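You operate a simulated robot arm through the tools that you are given. There is no shell and no other tool. Be economical: measure what you need, move in short steps, check, and stop when the job is done.

You are at the controls of a simulated robot arm. One attempt, no reset.

JOB
Oil the red pin's tip and seat it in the setting block.
Fine: oil first, from the tin; lid back on; switch the gauge on and leave it on. The other pins stay dry in the rack.

It is judged by the outcome, as a careful person would: the job done as asked, and still so three seconds after it is handed in. It fails if anything else is knocked over, pushed out of place, dropped, spilled or broken. A push-on lid holds only when it is set on centred and level and pressed home; a screw cap is set on level and turned clockwise until tight.

ROBOT AND FRAMES
A 6-joint arm with a two-finger parallel gripper, fixed in place. Base frame: the origin is at the foot of the arm, x ahead of it, y to its left, z up; the work surface is at about z = 85. Units: cm, rad, N and s.
With the tool pointing down near the work surface it reaches from about 26 to 68 cm from the base axis. Its first joint turns from -1.152 to 1.152 rad. Payload 2.9 kg.
The TCP is the grasp point between the finger pads, 3 cm short of the fingertips. In the tool frame z runs along the fingers and y along their closing line. The gripper opens to 11 cm. The fingers are 2 cm wide and 1 cm thick; the gripper's body (4.8 by 11.2 cm) begins 5.5 cm behind the TCP.
Orientation is that of the tool frame in the base frame, as a unit quaternion [x, y, z, w]. With the fingers straight down and closing along the base's y, the tool's x points along the base's -x, its y along +y and its z along -z.

CONTROLS
- The arm moves only by the tool nudge_tool. Its argument "rows" is text: rows parted by semicolons, each of 7 numbers parted by spaces: the shift along the base's x, y, z in cm, then the turn, a rotation vector about the base's x, y, z in rad, then the finger opening in cm, from 0 to 11. In form: x y z wx wy wz fingers; .... A call has 1 to 10 rows; each row is the pose to reach, as a shift and turn from the pose commanded when the call began. Rows are played at 5 a second. More than 5 cm and 0.15 rad between two rows, or a gripper value outside its range, and nothing of the call is played. Where a pose cannot be reached the arm comes as near as it can. A force on the tool above 90 N (or 10 N above the force at the start of the call, whichever is more), or a blocked arm, ends the call early, and 0.2 s more pass. Each finger travels about 10.8 cm/s and halts on what it meets, pressing with about 27 N; the grip force reading is that of the motor and also rises with nothing between the fingers. The clock runs only during rows and for 0.2 s after the last one: add rows that repeat a pose to give the fingers time. It gives the time, the measured TCP pose, the force on the tool (base axes), the opening and the grip force at its end, in the units of the frame above (readings bear some noise), with the torque about the TCP (base axes, N m) and any sound that the robot's microphone picked up, and new pictures: "show" is both (left out), scene, wrist or none.
- Cameras (640 x 400 px; columns grow to the right, rows downward): "scene" is fixed at [7.96, 43.56, 138.22]; the picture's right is [-0.72, -0.69, 0.00], its down [-0.42, 0.43, -0.80] and it looks along [0.55, -0.58, -0.60] (base axes); focal length 273 px, centre (320, 200). "wrist" rides on the gripper at [7.2, 1.7, -10.3] in the tool frame; the picture's right is [-0.23, 0.97, 0.00], its down [-0.76, -0.18, -0.62] and it looks along [-0.61, -0.14, 0.78] (tool axes); focal length 222 px, centre (320, 200). There is no depth. A picture from a camera that has moved, and an enlarged one, comes with that camera's place and axes in the base frame and with its lens.
- enlarge(camera, box): a new picture of the part [left, top, right, bottom] of that camera's present view, enlarged. It takes no simulated time.
- hand_in(): hands the job in; it is judged then, once.

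Work in short steps. Places have to be worked out from the pictures, the camera data and where the tool is seen: move nearer, look again, correct. Check each grasp and each placing, and mend what went wrong. You have 120 turns and 200 pictures in all, those below and enlarged ones among them. Open the gripper and draw the arm clear of the work before you hand the job in, unless the task says otherwise; then end with one line.

The tools are called after "Request:" as a command line: name --argument value ..., lists and objects as JSON in quotes. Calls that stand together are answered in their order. nudge_tool: Moves the arm, as the interface text tells. Its arguments: {"type":"object","properties":{"rows":{"type":"string"},"show":{"type":"string","enum":["both","scene","wrist","none"]}},"required":["rows"]} The other tools are called the same way: enlarge (camera, box) takes an enlarged picture of a part of a camera's view; hand_in () hands the job in.

At the start:

```text
time_s: 0.0
eef_pos: [35.33, -28.59, 117.44]
ee_rot: [0.0, 1.0, 0.0, 0.0]
contact_force: [-0.4, -0.4, -0.1]
torque: [0.0, -0.02, 0.0]
finger_gap: 11.01
gripper_force: 0.0
```

scene: 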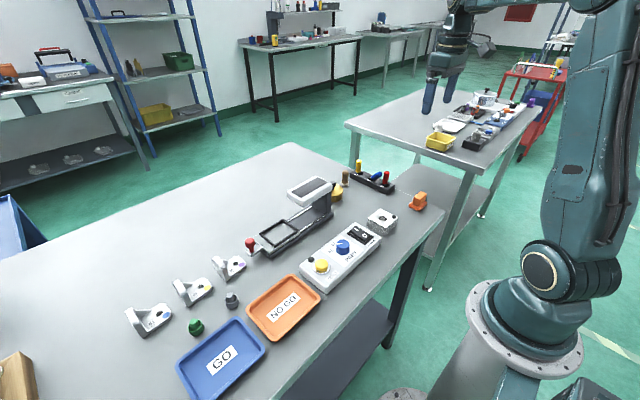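
wrist: 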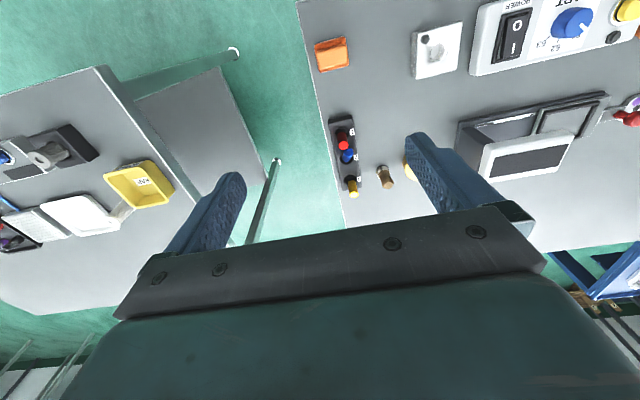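

I'll look closely at the scene's work area before moving.

Request:
enlarge --camera "scene" --box '[280, 150, 440, 250]'

Request:
enlarge --camera "wrist" --box '[300, 0, 640, 212]'

Request:
enlarge --camera "scene" --box '[110, 200, 390, 375]'

```text
4.00 times, centred on (360, 200) of scene
camera zoom: at [7.96, 43.56, 138.22], right [-0.72, -0.69, 0.0], down [-0.42, 0.43, -0.8], along [0.55, -0.58, -0.6], focal length 1094 px, centre (160, 200)
```

zoom: 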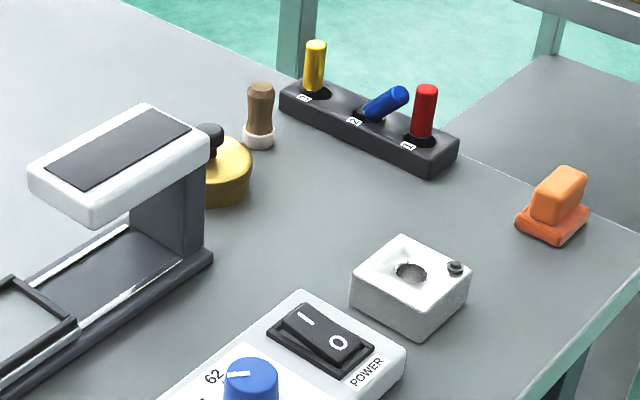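

```text
1.88 times, centred on (470, 106) of wrist
camera zoom: at [28.2, -26.91, 127.73], right [0.23, 0.97, 0.0], down [0.76, -0.18, 0.62], along [0.61, -0.14, -0.78], focal length 418 px, centre (38, 377)
```

zoom: 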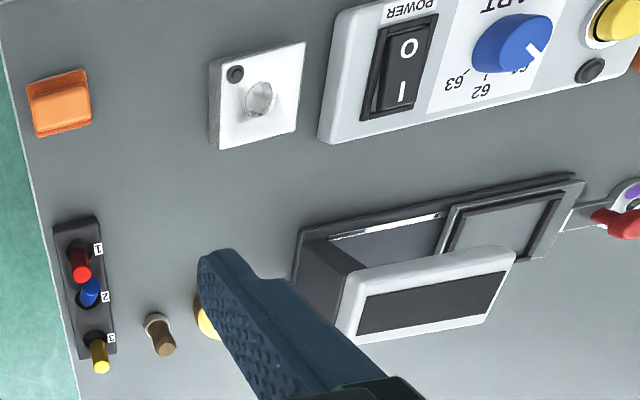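

```text
2.29 times, centred on (250, 288) of scene
camera zoom: at [7.96, 43.56, 138.22], right [-0.72, -0.69, 0.0], down [-0.42, 0.43, -0.8], along [0.55, -0.58, -0.6], focal length 625 px, centre (480, 0)
```

zoom: 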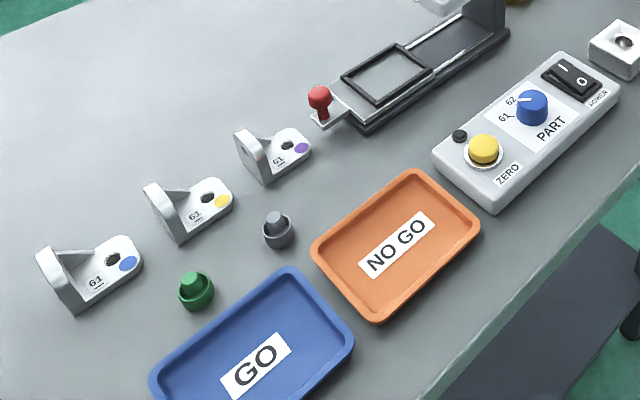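

The rack (red = 1, blue = 2, yellow = 3) is near (44,-26), the setting block near (35.5,-10.7), the tin behind the display near (55,-11.5). I move high over the table to look at the tin.

Request:
nudge_tool --rows "1.5 4 0 0 0 0 11; 3 8 0 0 0 0 11; 4.5 12 0 0 0 0 11; 6 16 0 0 0 0 11; 7.5 19.5 0 0 0 0 11; 7.5 19.5 0 0 0 0 11"

```text
time_s: 1.4
eef_pos: [42.91, -9.06, 117.19]
ee_rot: [0.0, 1.0, 0.0, 0.0]
contact_force: [-0.8, 0.4, 0.7]
torque: [-0.01, 0.0, 0.0]
finger_gap: 11.01
gripper_force: 0.1
camera wrist: at [35.73, -7.33, 127.62], right [0.23, 0.97, 0.0], down [0.76, -0.18, 0.62], along [0.61, -0.14, -0.78], focal length 222 px, centre (320, 200)
```

scene: 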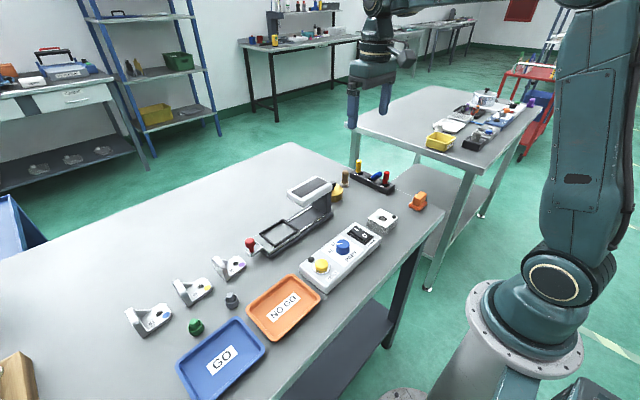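
wrist: 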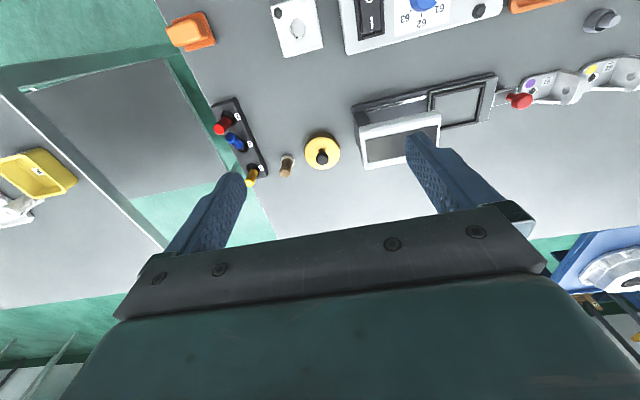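

Request:
enlarge --camera "wrist" --box '[160, 0, 352, 120]'

Request:
enlarge --camera "wrist" --box '[200, 80, 392, 200]'

Request:
enlarge --camera "wrist" --box '[330, 0, 640, 194]'

```text
3.33 times, centred on (256, 60) of wrist
camera zoom: at [35.73, -7.33, 127.62], right [0.23, 0.97, 0.0], down [0.76, -0.18, 0.62], along [0.61, -0.14, -0.78], focal length 740 px, centre (533, 667)
```

zoom: 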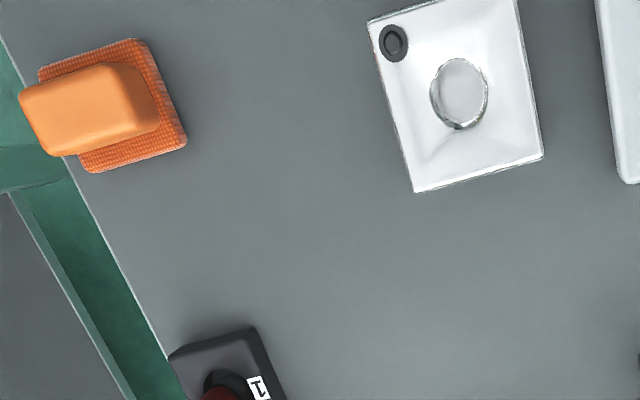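

```text
3.33 times, centred on (296, 140) of wrist
camera zoom: at [35.73, -7.33, 127.62], right [0.23, 0.97, 0.0], down [0.76, -0.18, 0.62], along [0.61, -0.14, -0.78], focal length 740 px, centre (400, 400)
```

zoom: 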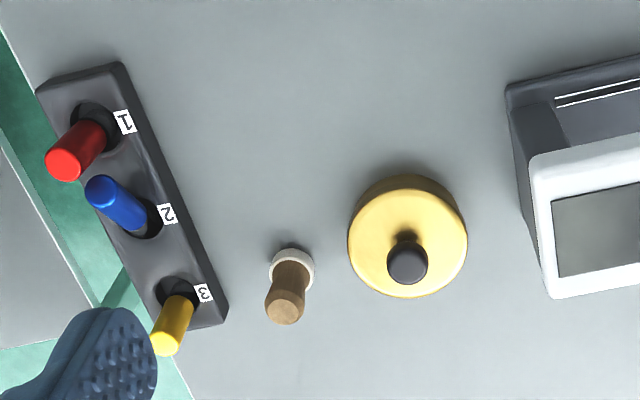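

```text
2.06 times, centred on (485, 97) of wrist
camera zoom: at [35.73, -7.33, 127.62], right [0.23, 0.97, 0.0], down [0.76, -0.18, 0.62], along [0.61, -0.14, -0.78], focal length 458 px, centre (-20, 412)
```

zoom: 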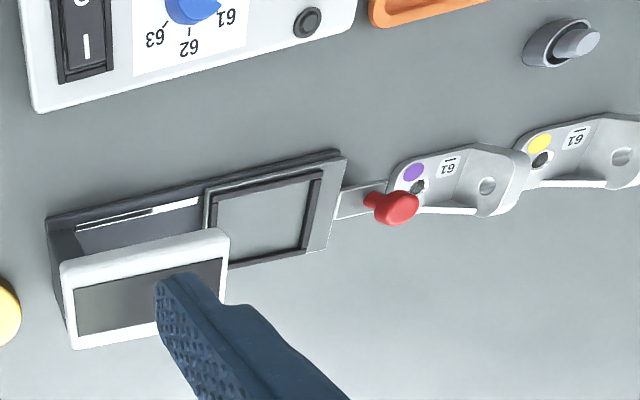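

Tin centre estimated at (55,-11.3), lid knob top near z 91; display head's nearest corner at y≈-4.4, z≈96. I approach above the tin with the fingers part-closed and look.

Request:
nudge_tool --rows "4 -1 0 0 0 0 8; 8 -2 0 0 0 0 5; 12 -2.2 0 0 0 0 5; 12 -2.2 -4 0 0 0 5; 12 -2.2 -8 0 0 0 5; 12 -2.2 -12 0 0 0 5; 12 -2.2 -15 0 0 0 5; 12 -2.2 -15 0 0 0 5"

```text
time_s: 3.2
eef_pos: [54.92, -11.39, 102.41]
ee_rot: [0.0, 1.0, 0.0, 0.0]
contact_force: [-0.2, 1.5, 0.3]
torque: [0.0, 0.0, -0.01]
finger_gap: 5.0
gripper_force: 0.1
camera wrist: at [47.72, -9.74, 112.73], right [0.23, 0.97, 0.0], down [0.76, -0.18, 0.62], along [0.61, -0.14, -0.78], focal length 222 px, centre (320, 200)
```

scene: 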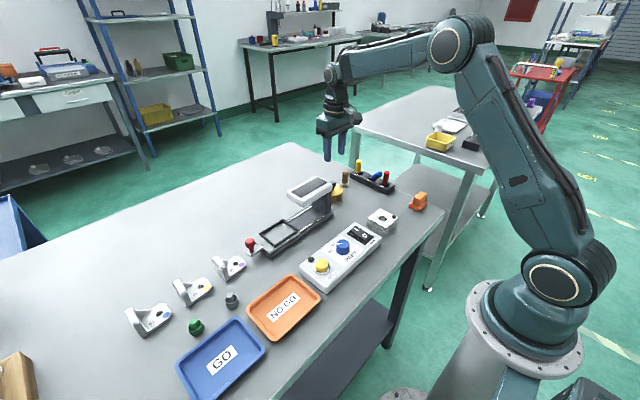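
wrist: 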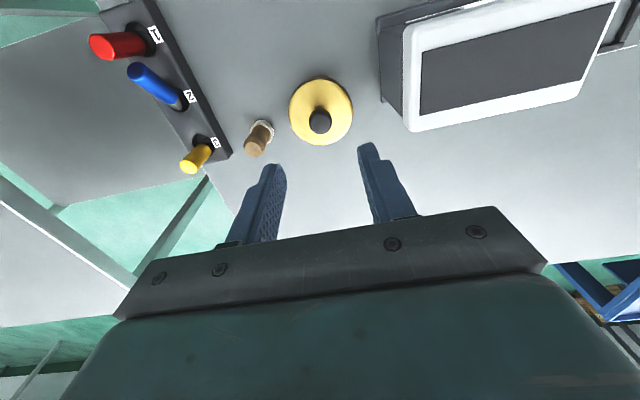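

Request:
enlarge --camera "wrist" --box '[240, 60, 400, 160]'

Request:
enlarge --camera "wrist" --box '[80, 0, 288, 190]'

Request:
enlarge --camera "scene" --box '[310, 130, 406, 230]'

```text
4.00 times, centred on (320, 110) of wrist
camera zoom: at [47.72, -9.74, 112.73], right [0.23, 0.97, 0.0], down [0.76, -0.18, 0.62], along [0.61, -0.14, -0.78], focal length 888 px, centre (320, 560)
```

zoom: 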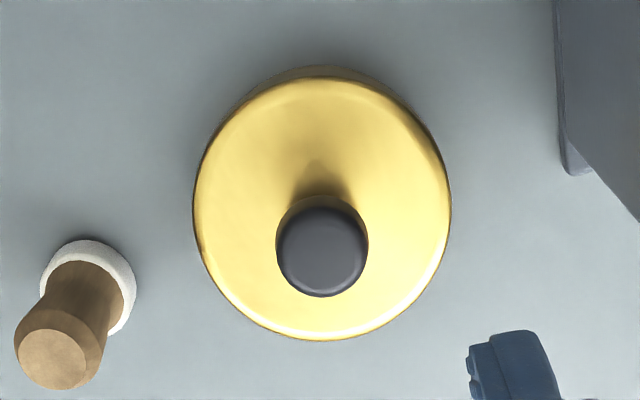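

```text
2.11 times, centred on (184, 95) of wrist
camera zoom: at [47.72, -9.74, 112.73], right [0.23, 0.97, 0.0], down [0.76, -0.18, 0.62], along [0.61, -0.14, -0.78], focal length 468 px, centre (606, 421)
```

zoom: 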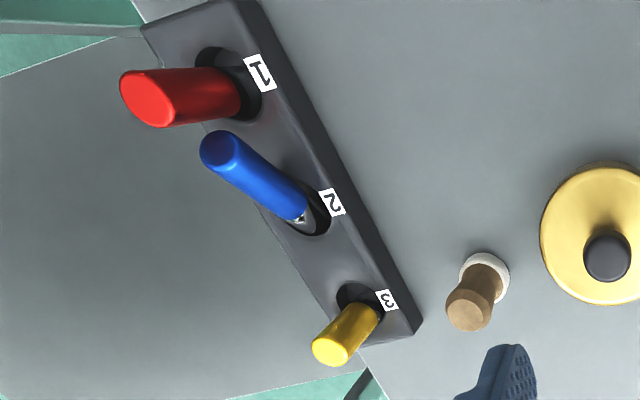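

```text
4.00 times, centred on (358, 180) of scene
camera zoom: at [7.96, 43.56, 138.22], right [-0.72, -0.69, 0.0], down [-0.42, 0.43, -0.8], along [0.55, -0.58, -0.6], focal length 1094 px, centre (168, 280)
```

zoom: 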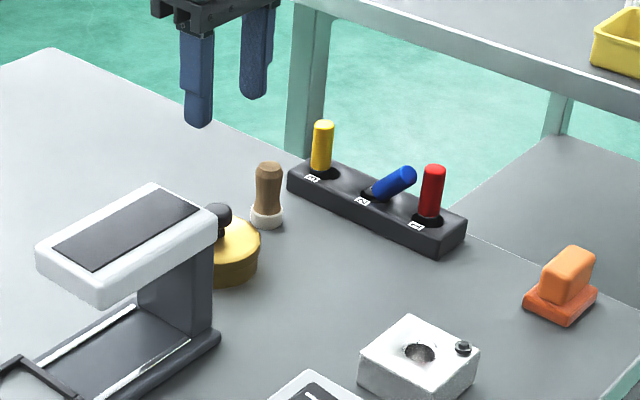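

Lid centre is at (55.15,-11.4) and the knob is about 2.3 cm wide, top ≈ z 91. I descend around the knob.

Request:
nudge_tool --rows "0.2 0 -4 0 0 0 5; 0.2 0 -7 0 0 0 5; 0.2 0 -9 0 0 0 5; 0.2 0 -10.6 0 0 0 5; 0.2 0 -10.6 0 0 0 5"

Request:
enlarge --camera "scene" --box '[290, 130, 386, 230]'

```text
time_s: 4.4
eef_pos: [55.27, -11.29, 91.78]
ee_rot: [-0.001, 1.0, 0.0, 0.0]
contact_force: [0.9, 0.3, -0.1]
torque: [0.0, -0.01, -0.01]
finger_gap: 5.0
gripper_force: 0.1
camera wrist: at [47.96, -9.66, 102.14], right [0.23, 0.97, 0.0], down [0.76, -0.18, 0.62], along [0.61, -0.14, -0.78], focal length 222 px, centre (320, 200)
```

scene: 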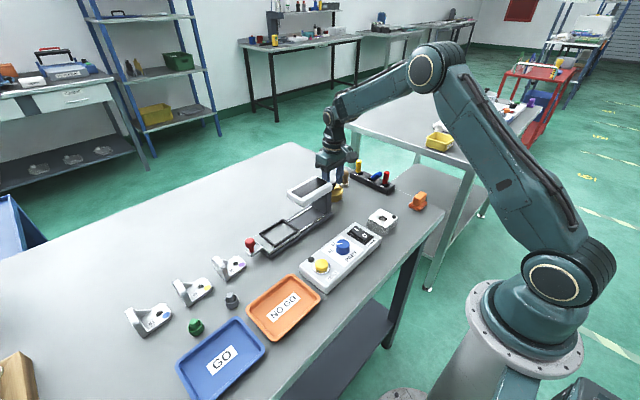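
wrist: 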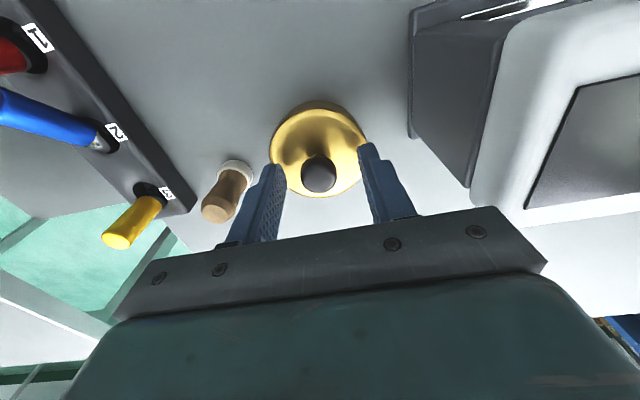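

```text
4.00 times, centred on (338, 180) of scene
camera zoom: at [7.96, 43.56, 138.22], right [-0.72, -0.69, 0.0], down [-0.42, 0.43, -0.8], along [0.55, -0.58, -0.6], focal length 1094 px, centre (248, 280)
```

zoom: 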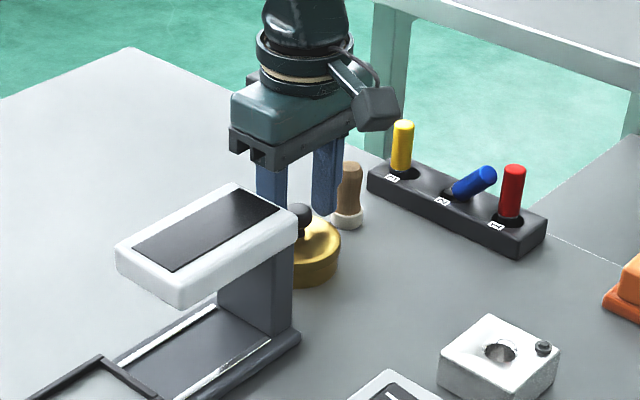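

Knob is centred between the fingers; I move 0.2 cm back, 0.8 cm down, and close.

Request:
nudge_tool --rows "-0.2 0 -0.5 0 0 0 5; -0.2 0 -0.9 0 0 0 5; -0.2 0 -0.9 0 0 0 2.5; -0.2 0 -0.9 0 0 0 1; -0.2 0 -0.9 0 0 0 1; -0.2 0 -0.9 0 0 0 1" --show "wrist"

```text
time_s: 5.8
eef_pos: [54.89, -11.43, 91.05]
ee_rot: [0.001, 1.0, -0.001, 0.002]
contact_force: [0.5, -18.4, 15.0]
torque: [-0.29, -0.07, -0.11]
finger_gap: 2.36
gripper_force: 26.8
camera wrist: at [47.75, -9.76, 101.37], right [0.23, 0.97, 0.0], down [0.76, -0.18, 0.63], along [0.61, -0.15, -0.78], focal length 222 px, centre (320, 200)
```

wrist: 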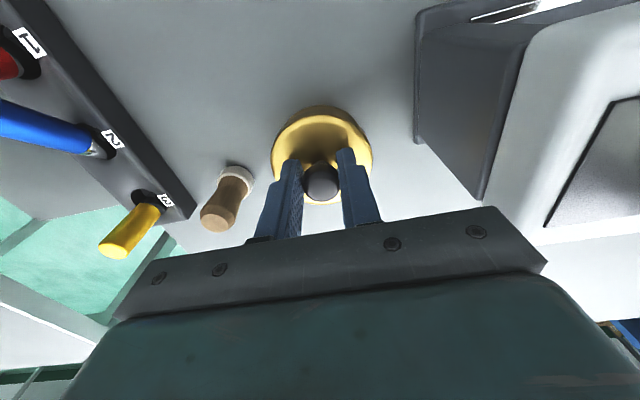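

Knob gripped at 2.36 cm, with some side and up force. I relieve both, then lift gently a little.

Request:
nudge_tool --rows "0 -0.1 0.2 0 0 0 1; 0 -0.1 0.4 0 0 0 1; 0 -0.1 0.8 0 0 0 1; 0 -0.1 1.2 0 0 0 1"

Request:
enlarge --camera "scene" --box '[290, 130, 386, 230]'

```text
time_s: 6.8
eef_pos: [54.95, -11.42, 92.11]
ee_rot: [-0.001, 1.0, 0.0, -0.001]
contact_force: [-0.6, 0.4, -0.6]
torque: [0.01, 0.02, 0.0]
finger_gap: 2.35
gripper_force: 27.4
heard: snap
camera wrist: at [47.74, -9.73, 102.38], right [0.23, 0.97, 0.0], down [0.76, -0.18, 0.62], along [0.61, -0.14, -0.78], focal length 222 px, centre (320, 200)
```

scene: 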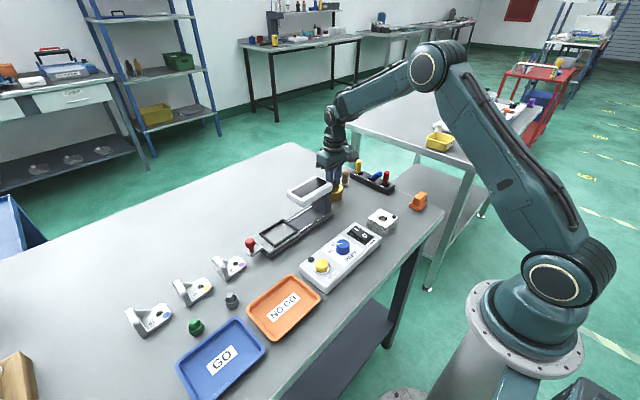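
wrist: 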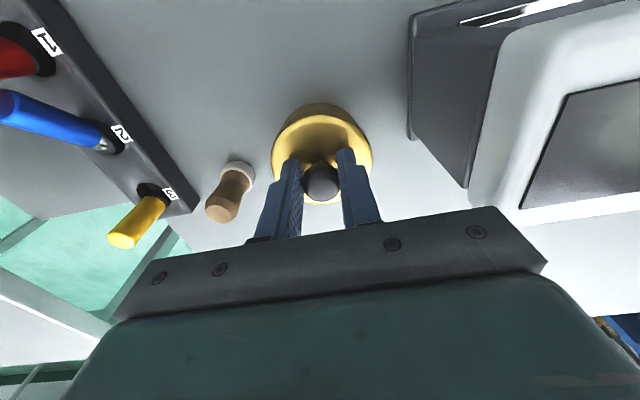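

```text
4.00 times, centred on (338, 180) of scene
camera zoom: at [7.96, 43.56, 138.22], right [-0.72, -0.69, 0.0], down [-0.42, 0.43, -0.8], along [0.55, -0.58, -0.6], focal length 1094 px, centre (248, 280)
```

zoom: 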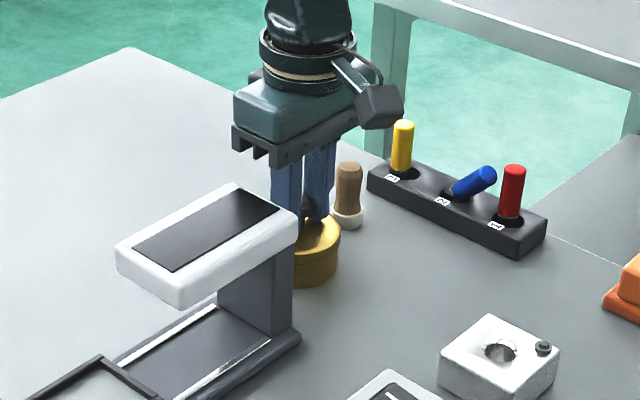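

A snap: the push-on lid came off. I lift it clear and check the tin.

Request:
nudge_tool --rows "0 0 2 0 0 0 1; 0 0 5 0 0 0 1; 0 0 8 0 0 0 1; -4 0 8 0 0 0 1; -8 0 8 0 0 0 1; -10 -2 8 0 0 0 1; -10 -2 8 0 0 0 1"

Request:
enlarge --camera "scene" --box '[310, 130, 406, 230]'

Request:
enlarge --camera "wrist" --box '[220, 80, 420, 205]'

```text
time_s: 8.4
eef_pos: [44.9, -13.29, 100.03]
ee_rot: [0.0, 1.0, 0.0, 0.0]
contact_force: [0.1, 0.6, -0.1]
torque: [0.07, -0.02, 0.01]
finger_gap: 2.37
gripper_force: 27.1
camera wrist: at [37.72, -11.61, 110.38], right [0.23, 0.97, 0.0], down [0.76, -0.18, 0.62], along [0.61, -0.14, -0.78], focal length 222 px, centre (320, 200)
```

scene: 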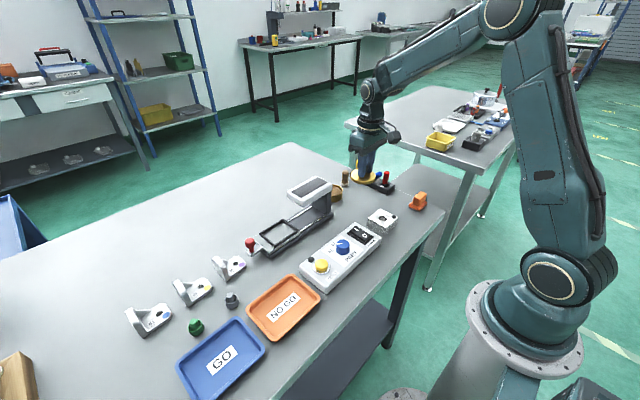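
wrist: 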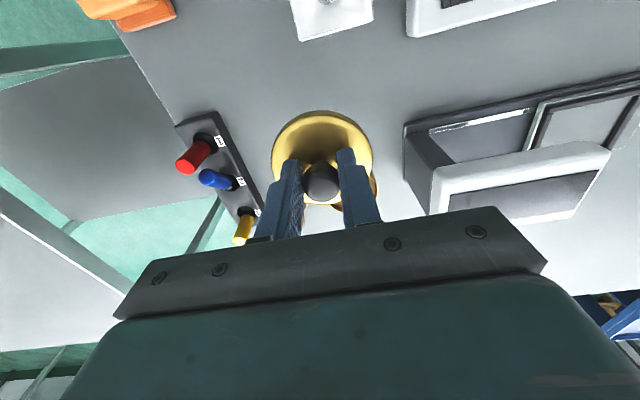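

```text
4.00 times, centred on (358, 180) of scene
camera zoom: at [7.95, 43.56, 138.22], right [-0.72, -0.69, 0.0], down [-0.42, 0.43, -0.8], along [0.55, -0.58, -0.6], focal length 1094 px, centre (168, 280)
```

zoom: 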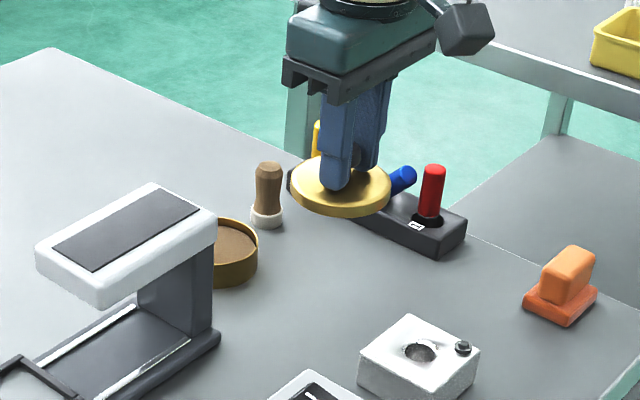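

```text
3.20 times, centred on (320, 142) of wrist
camera zoom: at [37.72, -11.61, 110.38], right [0.23, 0.97, 0.0], down [0.76, -0.18, 0.62], along [0.61, -0.14, -0.78], focal length 711 px, centre (320, 384)
```

zoom: 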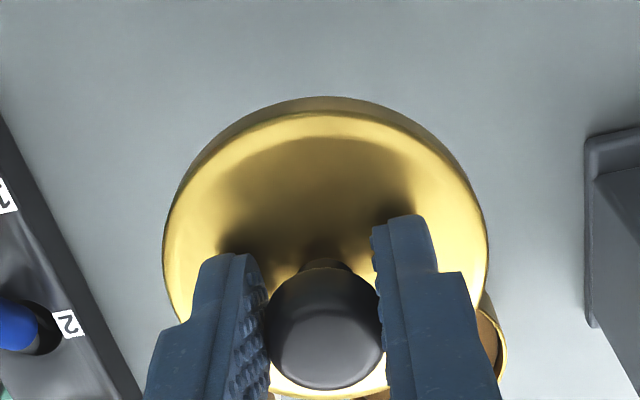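

Tin is upright and open, lid level in the grip. I lower it to the table here.

Request:
nudge_tool --rows "0 0 -4 0 0 0 1; 0 0 -8 0 0 0 1; 0 0 -10 0 0 0 1; 0 0 -10.5 0 0 0 1; 0 0 -10.8 0 0 0 1" --show "scene"

Request:
enlarge --camera "scene" --box '[310, 130, 406, 230]'

```text
time_s: 9.6
eef_pos: [44.81, -13.44, 89.15]
ee_rot: [0.0, 1.0, 0.0, 0.0]
contact_force: [-0.7, 0.3, -0.5]
torque: [0.03, 0.0, 0.0]
finger_gap: 2.37
gripper_force: 27.6
```

scene: 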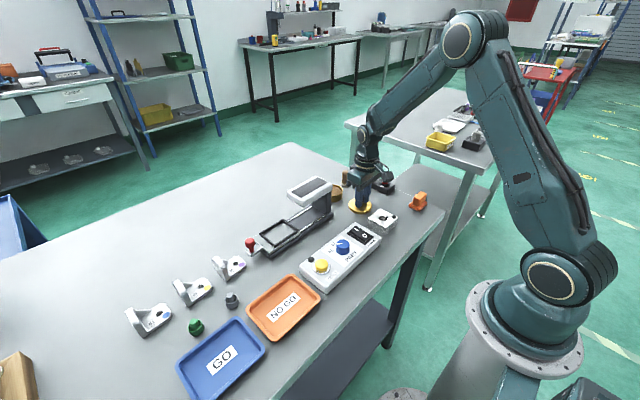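

```text
4.00 times, centred on (358, 180) of scene
camera zoom: at [7.96, 43.56, 138.22], right [-0.72, -0.69, 0.0], down [-0.42, 0.43, -0.8], along [0.55, -0.58, -0.6], focal length 1094 px, centre (168, 280)
```

zoom: 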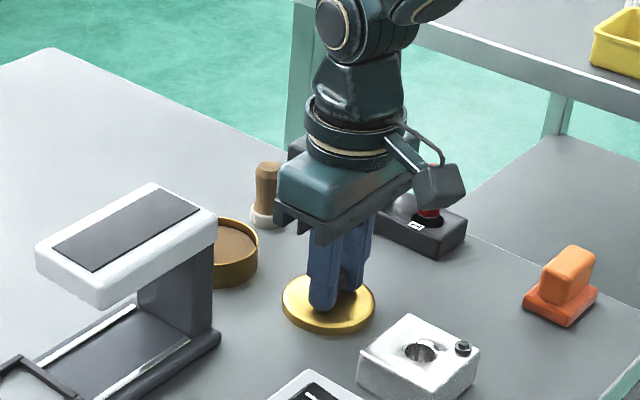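

No contact yet; I lower in small steps.

Request:
nudge_tool --rows "0 0 -0.15 0 0 0 1; 0 0 -0.3 0 0 0 1; 0 0 -0.4 0 0 0 1" --show "none"

```text
time_s: 10.4
eef_pos: [44.9, -13.48, 88.8]
ee_rot: [0.0, 1.0, 0.0, 0.0]
contact_force: [0.1, -0.1, -0.7]
torque: [-0.03, 0.02, -0.03]
finger_gap: 2.36
gripper_force: 27.4
```

Request:
nudge_tool --rows "0 0 -0.15 0 0 0 1; 0 0 -0.3 0 0 0 1; 0 0 -0.4 0 0 0 1" --show "none"

Request:
enlarge --camera "scene" --box '[330, 170, 394, 230]'

```text
time_s: 11.2
eef_pos: [44.91, -13.37, 88.49]
ee_rot: [0.002, 1.0, -0.001, 0.001]
contact_force: [-5.5, -1.0, 17.0]
torque: [0.05, 0.06, -0.01]
finger_gap: 2.33
gripper_force: 26.6
```

```text
6.67 times, centred on (362, 200) of scene
camera zoom: at [7.92, 43.57, 138.23], right [-0.72, -0.69, 0.0], down [-0.42, 0.43, -0.8], along [0.55, -0.58, -0.6], focal length 1823 px, centre (40, 200)
```

zoom: 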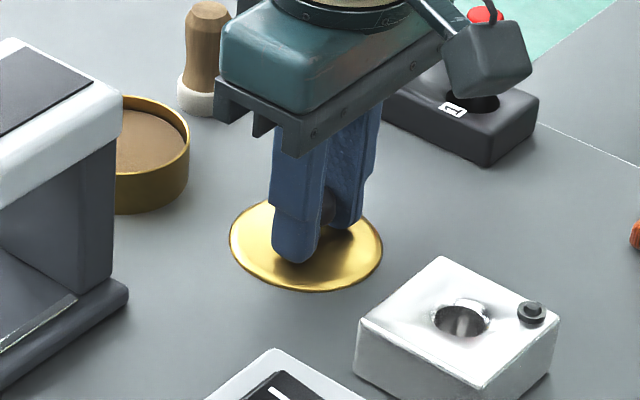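

Lid rests on the table at TCP z≈88.5. I open and rise.

Request:
nudge_tool --rows "0 0 -0.3 0 0 0 3; 0 0 -0.3 0 0 0 5; 0 0 -0.2 0 0 0 5; 0 0 3 0 0 0 5; 0 0 7 0 0 0 5; 0 0 11 0 0 0 5; -1 -4 11.5 0 0 0 5; -1.5 -8 11.5 0 0 0 5; -1.5 -12 11.5 0 0 0 5; -1.5 -12 11.5 0 0 0 5"

Request:
enlarge --camera "wrist" --box '[220, 60, 420, 185]'

Request:
enlarge --camera "scene" --box '[310, 130, 406, 230]'

```text
time_s: 13.4
eef_pos: [43.63, -25.35, 100.1]
ee_rot: [0.001, 1.0, 0.001, 0.001]
contact_force: [0.1, -0.3, 0.0]
torque: [0.01, 0.0, 0.0]
finger_gap: 5.02
gripper_force: 0.1
camera wrist: at [36.38, -23.73, 110.41], right [0.23, 0.97, 0.0], down [0.76, -0.18, 0.62], along [0.61, -0.14, -0.78], focal length 222 px, centre (320, 200)
```

scene: 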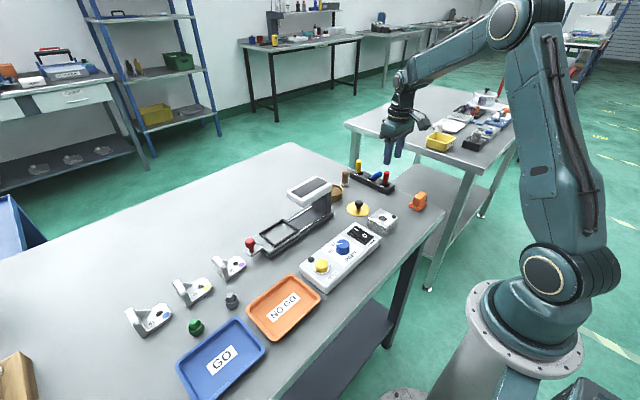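
wrist: 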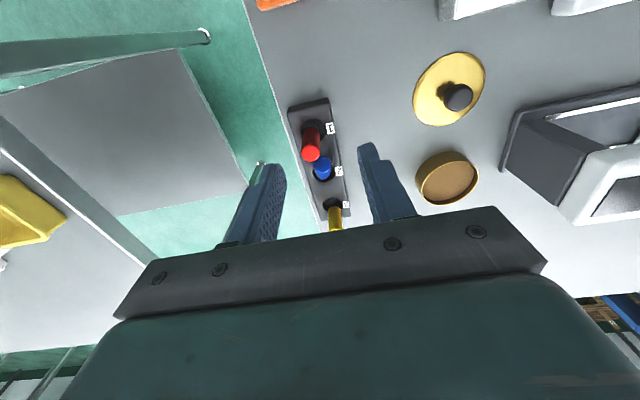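

```text
3.20 times, centred on (320, 122) of wrist
camera zoom: at [36.38, -23.73, 110.41], right [0.23, 0.97, 0.0], down [0.76, -0.18, 0.62], along [0.61, -0.14, -0.78], focal length 711 px, centre (320, 448)
```

zoom: 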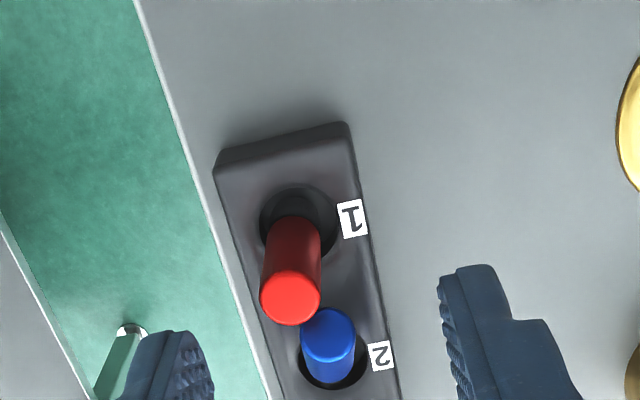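

```text
4.00 times, centred on (358, 180) of scene
camera zoom: at [7.96, 43.56, 138.22], right [-0.72, -0.69, 0.0], down [-0.42, 0.43, -0.8], along [0.55, -0.58, -0.6], focal length 1094 px, centre (168, 280)
```

zoom: 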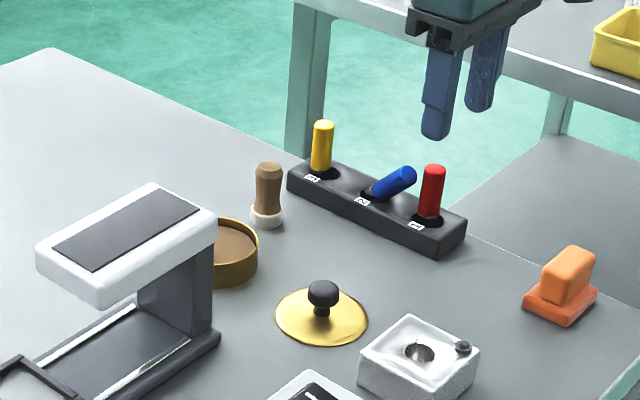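

The pin handle tops at about (44.9,-26.5,92.5), nearly vertical; the blue one leans close by at x≈46.8. I move above the red pin biased to -x, fingers at 4.5, and check.

Request:
nudge_tool --rows "0.6 -0.7 -1 0 0 0 4.5; 1 -1.1 -3.5 0 0 0 4.5; 1 -1.1 -3.5 0 0 0 4.5"

Request:
enlarge --camera "wrist" --box '[220, 80, 420, 205]'

Request:
enlarge --camera "scene" --box '[330, 130, 426, 230]'

```text
time_s: 14.2
eef_pos: [44.4, -26.48, 96.66]
ee_rot: [0.0, 1.0, 0.0, 0.0]
contact_force: [1.0, -0.2, 0.6]
torque: [0.02, 0.03, 0.02]
finger_gap: 4.52
gripper_force: 0.0
camera wrist: at [37.24, -24.69, 106.96], right [0.23, 0.97, 0.0], down [0.76, -0.18, 0.62], along [0.61, -0.14, -0.78], focal length 222 px, centre (320, 200)
```

scene: 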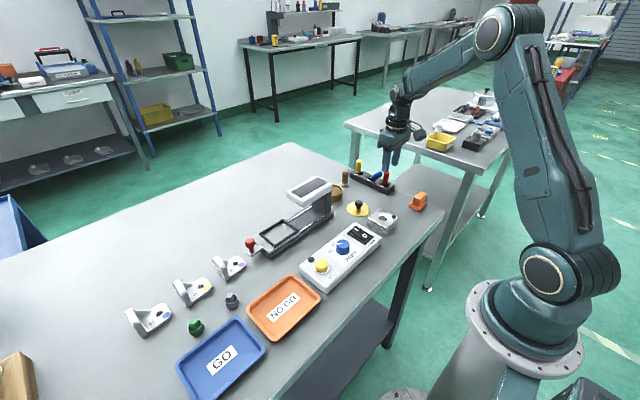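
wrist: 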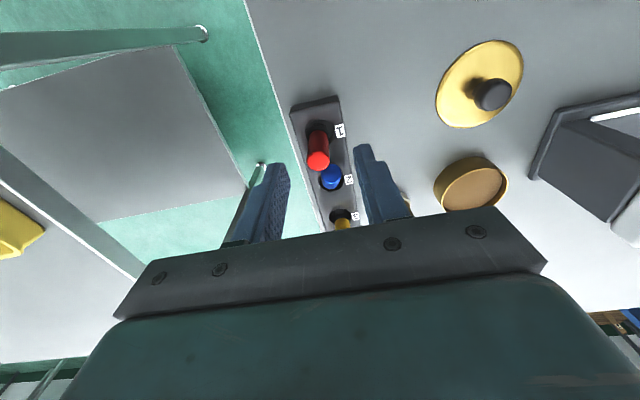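

```text
3.20 times, centred on (320, 142) of wrist
camera zoom: at [37.24, -24.69, 106.96], right [0.23, 0.97, 0.0], down [0.76, -0.18, 0.62], along [0.61, -0.14, -0.78], focal length 711 px, centre (320, 384)
```

zoom: 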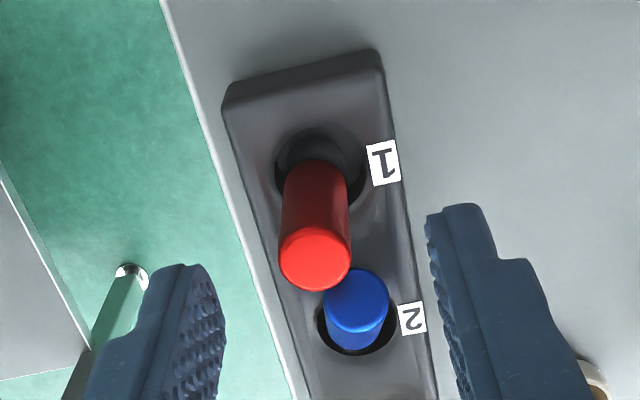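

```text
4.00 times, centred on (378, 180) of scene
camera zoom: at [7.96, 43.56, 138.22], right [-0.72, -0.69, 0.0], down [-0.42, 0.43, -0.8], along [0.55, -0.58, -0.6], focal length 1094 px, centre (88, 280)
```

zoom: 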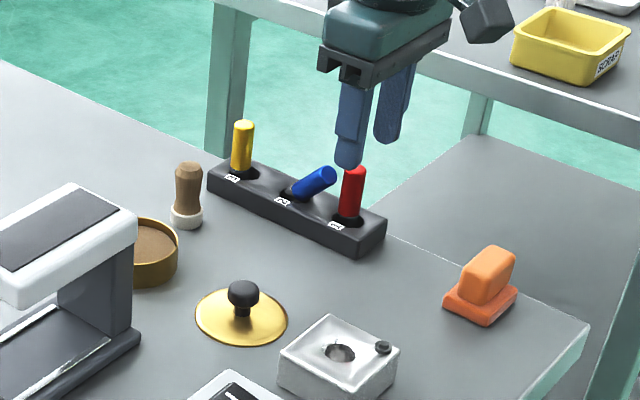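

Red at (44.95,-26.55). I descend to z≈91.6 with +0.2 in x, staying clear of blue.

Request:
nudge_tool --rows "0.1 0 -2 0 0 0 4.5; 0.1 0 -3.8 0 0 0 4.5; 0.1 0 -5 0 0 0 4.5; 0.1 0 -5 0 0 0 4.5"

Request:
enlarge --camera "wrist" --box '[220, 80, 420, 205]'

Request:
enlarge --camera "scene" --box '[340, 150, 404, 210]'

```text
time_s: 15.2
eef_pos: [44.44, -26.45, 91.48]
ee_rot: [0.0, 1.0, 0.0, 0.0]
contact_force: [-0.5, 0.7, -1.2]
torque: [0.0, 0.02, -0.01]
finger_gap: 4.51
gripper_force: 0.0
camera wrist: at [37.27, -24.81, 101.84], right [0.23, 0.97, 0.0], down [0.76, -0.18, 0.62], along [0.61, -0.14, -0.78], focal length 222 px, centre (320, 200)
```

scene: 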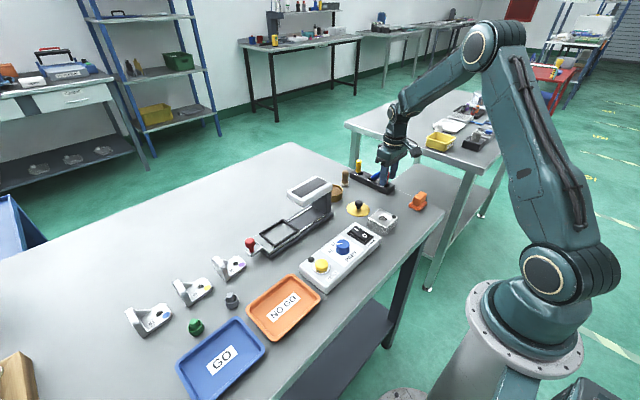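
wrist: 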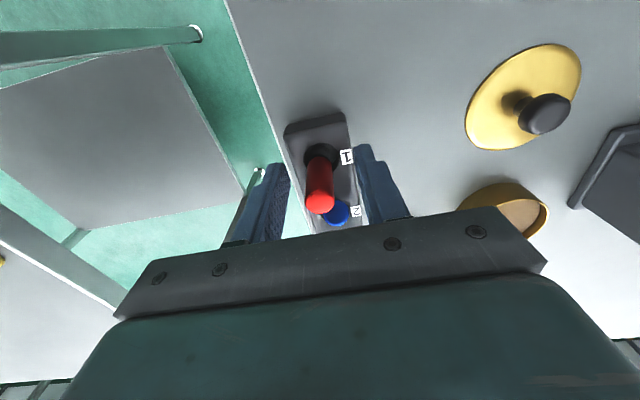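

```text
3.20 times, centred on (320, 142) of wrist
camera zoom: at [37.27, -24.81, 101.84], right [0.23, 0.97, 0.0], down [0.76, -0.18, 0.62], along [0.61, -0.14, -0.78], focal length 711 px, centre (320, 384)
```

zoom: 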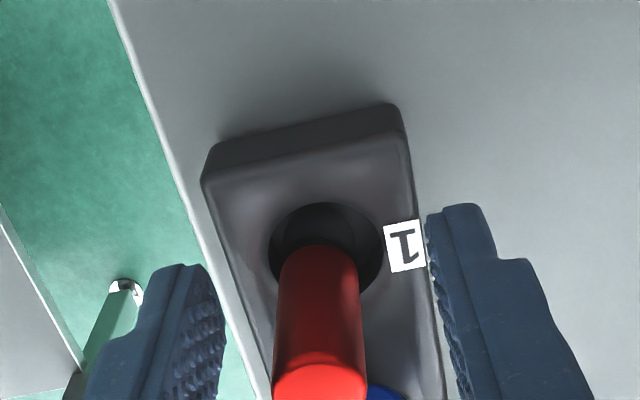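

```text
6.67 times, centred on (372, 180) of scene
camera zoom: at [7.96, 43.56, 138.22], right [-0.72, -0.69, 0.0], down [-0.42, 0.43, -0.8], along [0.55, -0.58, -0.6], focal length 1823 px, centre (-27, 333)
```

zoom: 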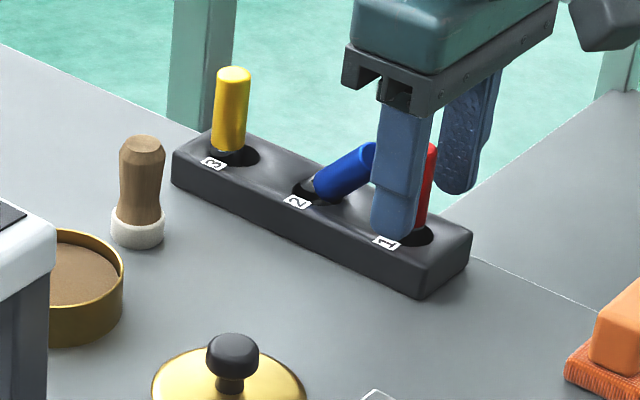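

Fingers straddle the red handle, clear of blue. I close.

Request:
nudge_tool --rows "0 0 0 0 0 0 2.5; 0 0 0 0 0 0 1; 0 0 0 0 0 0 0.8; 0 0 0 0 0 0 0.8" --show "none"

Request:
enlarge --camera "wrist" --box '[220, 100, 420, 225]'

Request:
enlarge --camera "scene" --box '[340, 150, 404, 210]'

```text
time_s: 16.2
eef_pos: [44.33, -26.47, 91.53]
ee_rot: [0.0, 1.0, 0.0, 0.0]
contact_force: [0.0, -0.1, 1.2]
torque: [0.07, -0.02, 0.01]
finger_gap: 1.64
gripper_force: 26.8
```

```text
3.20 times, centred on (320, 162) of wrist
camera zoom: at [37.27, -24.8, 101.87], right [0.23, 0.97, 0.0], down [0.76, -0.18, 0.62], along [0.61, -0.14, -0.78], focal length 711 px, centre (320, 320)
```

zoom: 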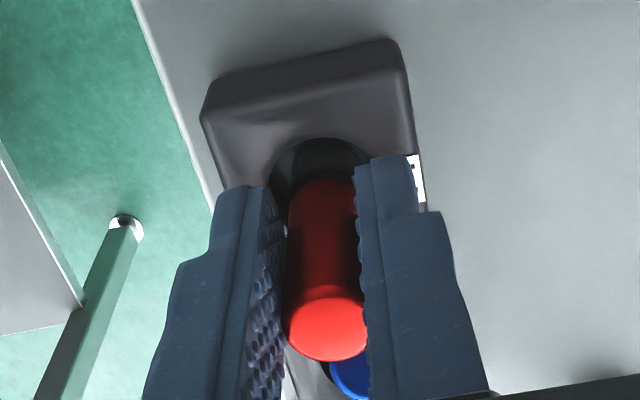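

```text
6.67 times, centred on (372, 180) of scene
camera zoom: at [7.96, 43.56, 138.22], right [-0.72, -0.69, 0.0], down [-0.42, 0.43, -0.8], along [0.55, -0.58, -0.6], focal length 1823 px, centre (-27, 333)
```

zoom: 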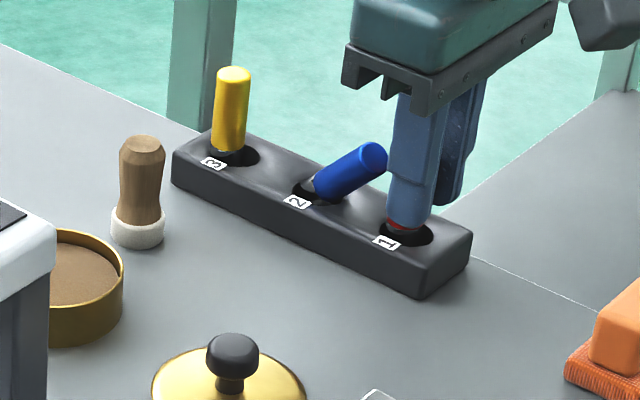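

Red pin gripped at 1.64 cm. I lift it straight up and look at it.

Request:
nudge_tool --rows "0 0 1 0 0 0 0.8; 0 0 2.5 0 0 0 0.8; 0 0 5 0 0 0 0.8; 0 0 9 0 0 0 0.8; 0 0 9 0 0 0 0.8" --show "scene"

Request:
enlarge --camera "wrist" --box '[220, 100, 420, 225]'

Request:
enlarge --camera "scene" --box '[340, 120, 436, 210]'

```text
time_s: 17.4
eef_pos: [44.48, -26.56, 100.46]
ee_rot: [0.0, 1.0, 0.0, 0.001]
contact_force: [0.8, 0.0, -0.9]
torque: [-0.01, -0.02, -0.01]
finger_gap: 1.69
gripper_force: 26.8
```

scene: 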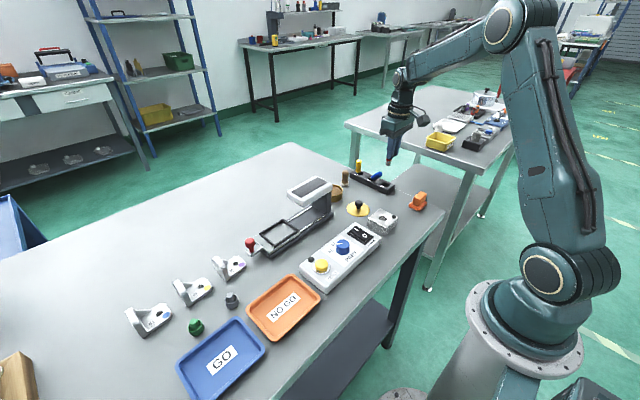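

```text
3.20 times, centred on (320, 162) of wrist
camera zoom: at [37.27, -24.92, 110.82], right [0.23, 0.97, 0.0], down [0.76, -0.18, 0.62], along [0.61, -0.14, -0.78], focal length 711 px, centre (320, 320)
```

zoom: 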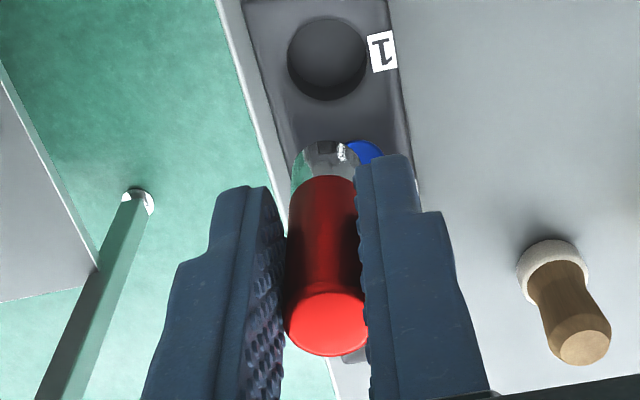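

```text
4.44 times, centred on (388, 165) of scene
camera zoom: at [7.96, 43.56, 138.22], right [-0.72, -0.69, 0.0], down [-0.42, 0.43, -0.8], along [0.55, -0.58, -0.6], focal length 1215 px, centre (18, 356)
```

zoom: 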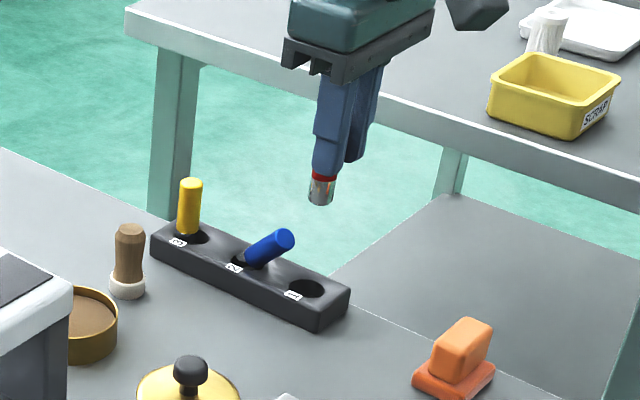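

The pin has a silver tip about 2.3 cm long below the fingertips, held vertical. I carry it over the tin and stop above it.

Request:
nudge_tool --rows "0 3 1 0 0 0 0.8; 1 7 1 0 0 0 0.8; 4 10 1 0 0 0 0.8; 7 13 1 0 0 0 0.8; 10.3 15.1 1 0 0 0 0.8; 10.3 15.1 -2 0 0 0 0.8; 10.3 15.1 -4.5 0 0 0 0.8; 10.3 15.1 -4.5 0 0 0 0.8"

Request:
enlarge --camera "wrist" --box '[220, 100, 420, 225]'

Request:
enlarge --camera "scene" --box '[300, 150, 364, 210]'

```text
time_s: 19.2
eef_pos: [54.75, -11.43, 95.87]
ee_rot: [-0.001, 1.0, 0.0, 0.0]
contact_force: [0.6, -0.1, -1.6]
torque: [-0.01, 0.01, 0.02]
finger_gap: 1.68
gripper_force: 27.1
camera wrist: at [47.55, -9.76, 106.25], right [0.23, 0.97, 0.0], down [0.76, -0.18, 0.62], along [0.61, -0.14, -0.78], focal length 222 px, centre (320, 200)
```

scene: 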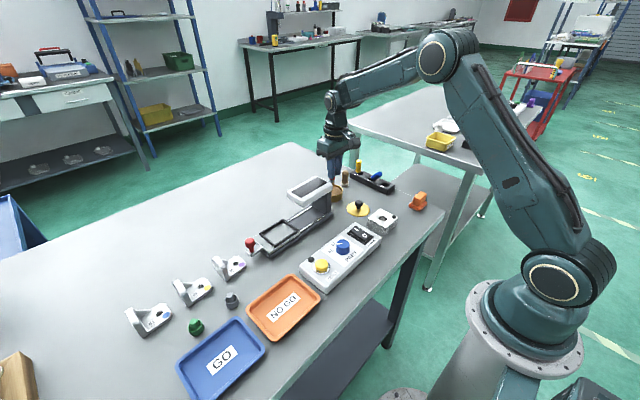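
wrist: 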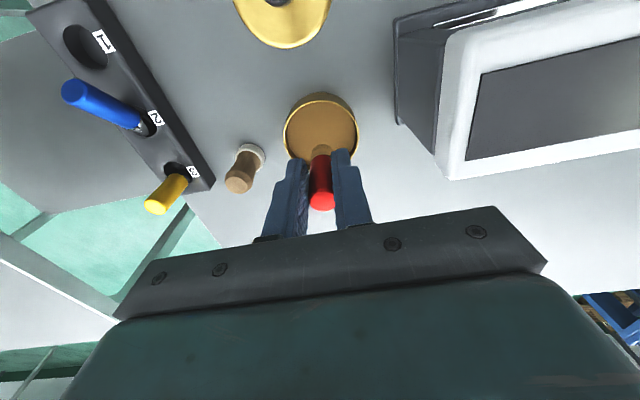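

```text
3.20 times, centred on (320, 162) of wrist
camera zoom: at [47.55, -9.76, 106.25], right [0.23, 0.97, 0.0], down [0.76, -0.18, 0.62], along [0.61, -0.14, -0.78], focal length 711 px, centre (320, 320)
```

zoom: 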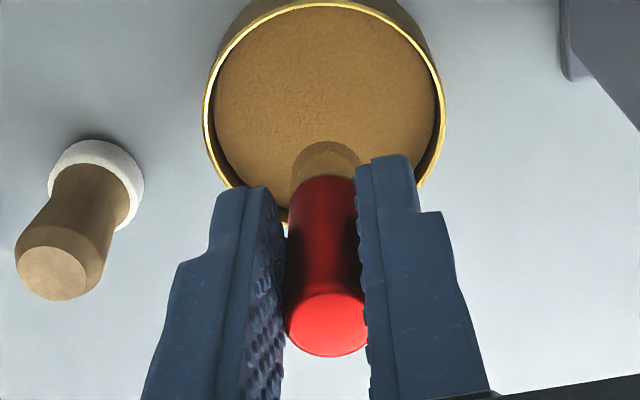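

```text
6.67 times, centred on (332, 180) of scene
camera zoom: at [7.96, 43.56, 138.22], right [-0.72, -0.69, 0.0], down [-0.42, 0.43, -0.8], along [0.55, -0.58, -0.6], focal length 1823 px, centre (240, 333)
```

zoom: 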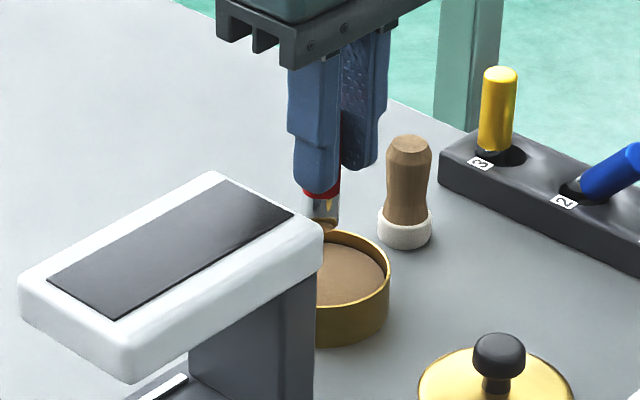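

It's an oil-soaked pad. The pin is over it; I descend toward contact.

Request:
nudge_tool --rows "0.2 0.1 -1.5 0 0 0 0.8; 0.2 0.1 -2.7 0 0 0 0.8; 0.2 0.1 -3.2 0 0 0 0.8; 0.2 0.1 -3.4 0 0 0 0.8" --show "none"

Request:
enlarge --camera "scene" --box '[300, 150, 364, 210]'

```text
time_s: 20.2
eef_pos: [55.1, -11.33, 92.68]
ee_rot: [0.001, 1.0, 0.0, 0.002]
contact_force: [-4.2, 1.0, 15.0]
torque: [0.03, 0.07, 0.08]
finger_gap: 1.69
gripper_force: 26.9
```

```text
6.67 times, centred on (332, 180) of scene
camera zoom: at [7.92, 43.57, 138.22], right [-0.72, -0.69, 0.0], down [-0.42, 0.43, -0.8], along [0.55, -0.58, -0.6], focal length 1823 px, centre (240, 333)
```

zoom: 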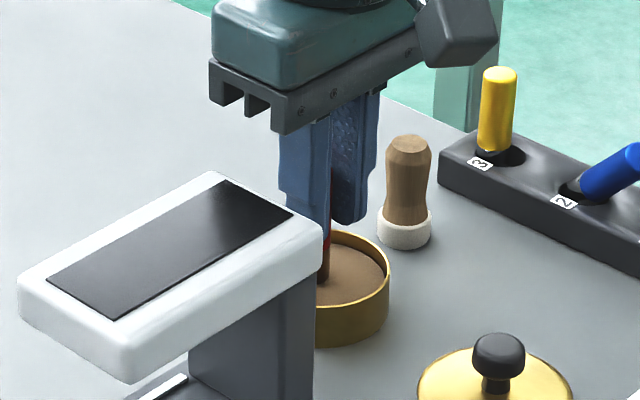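

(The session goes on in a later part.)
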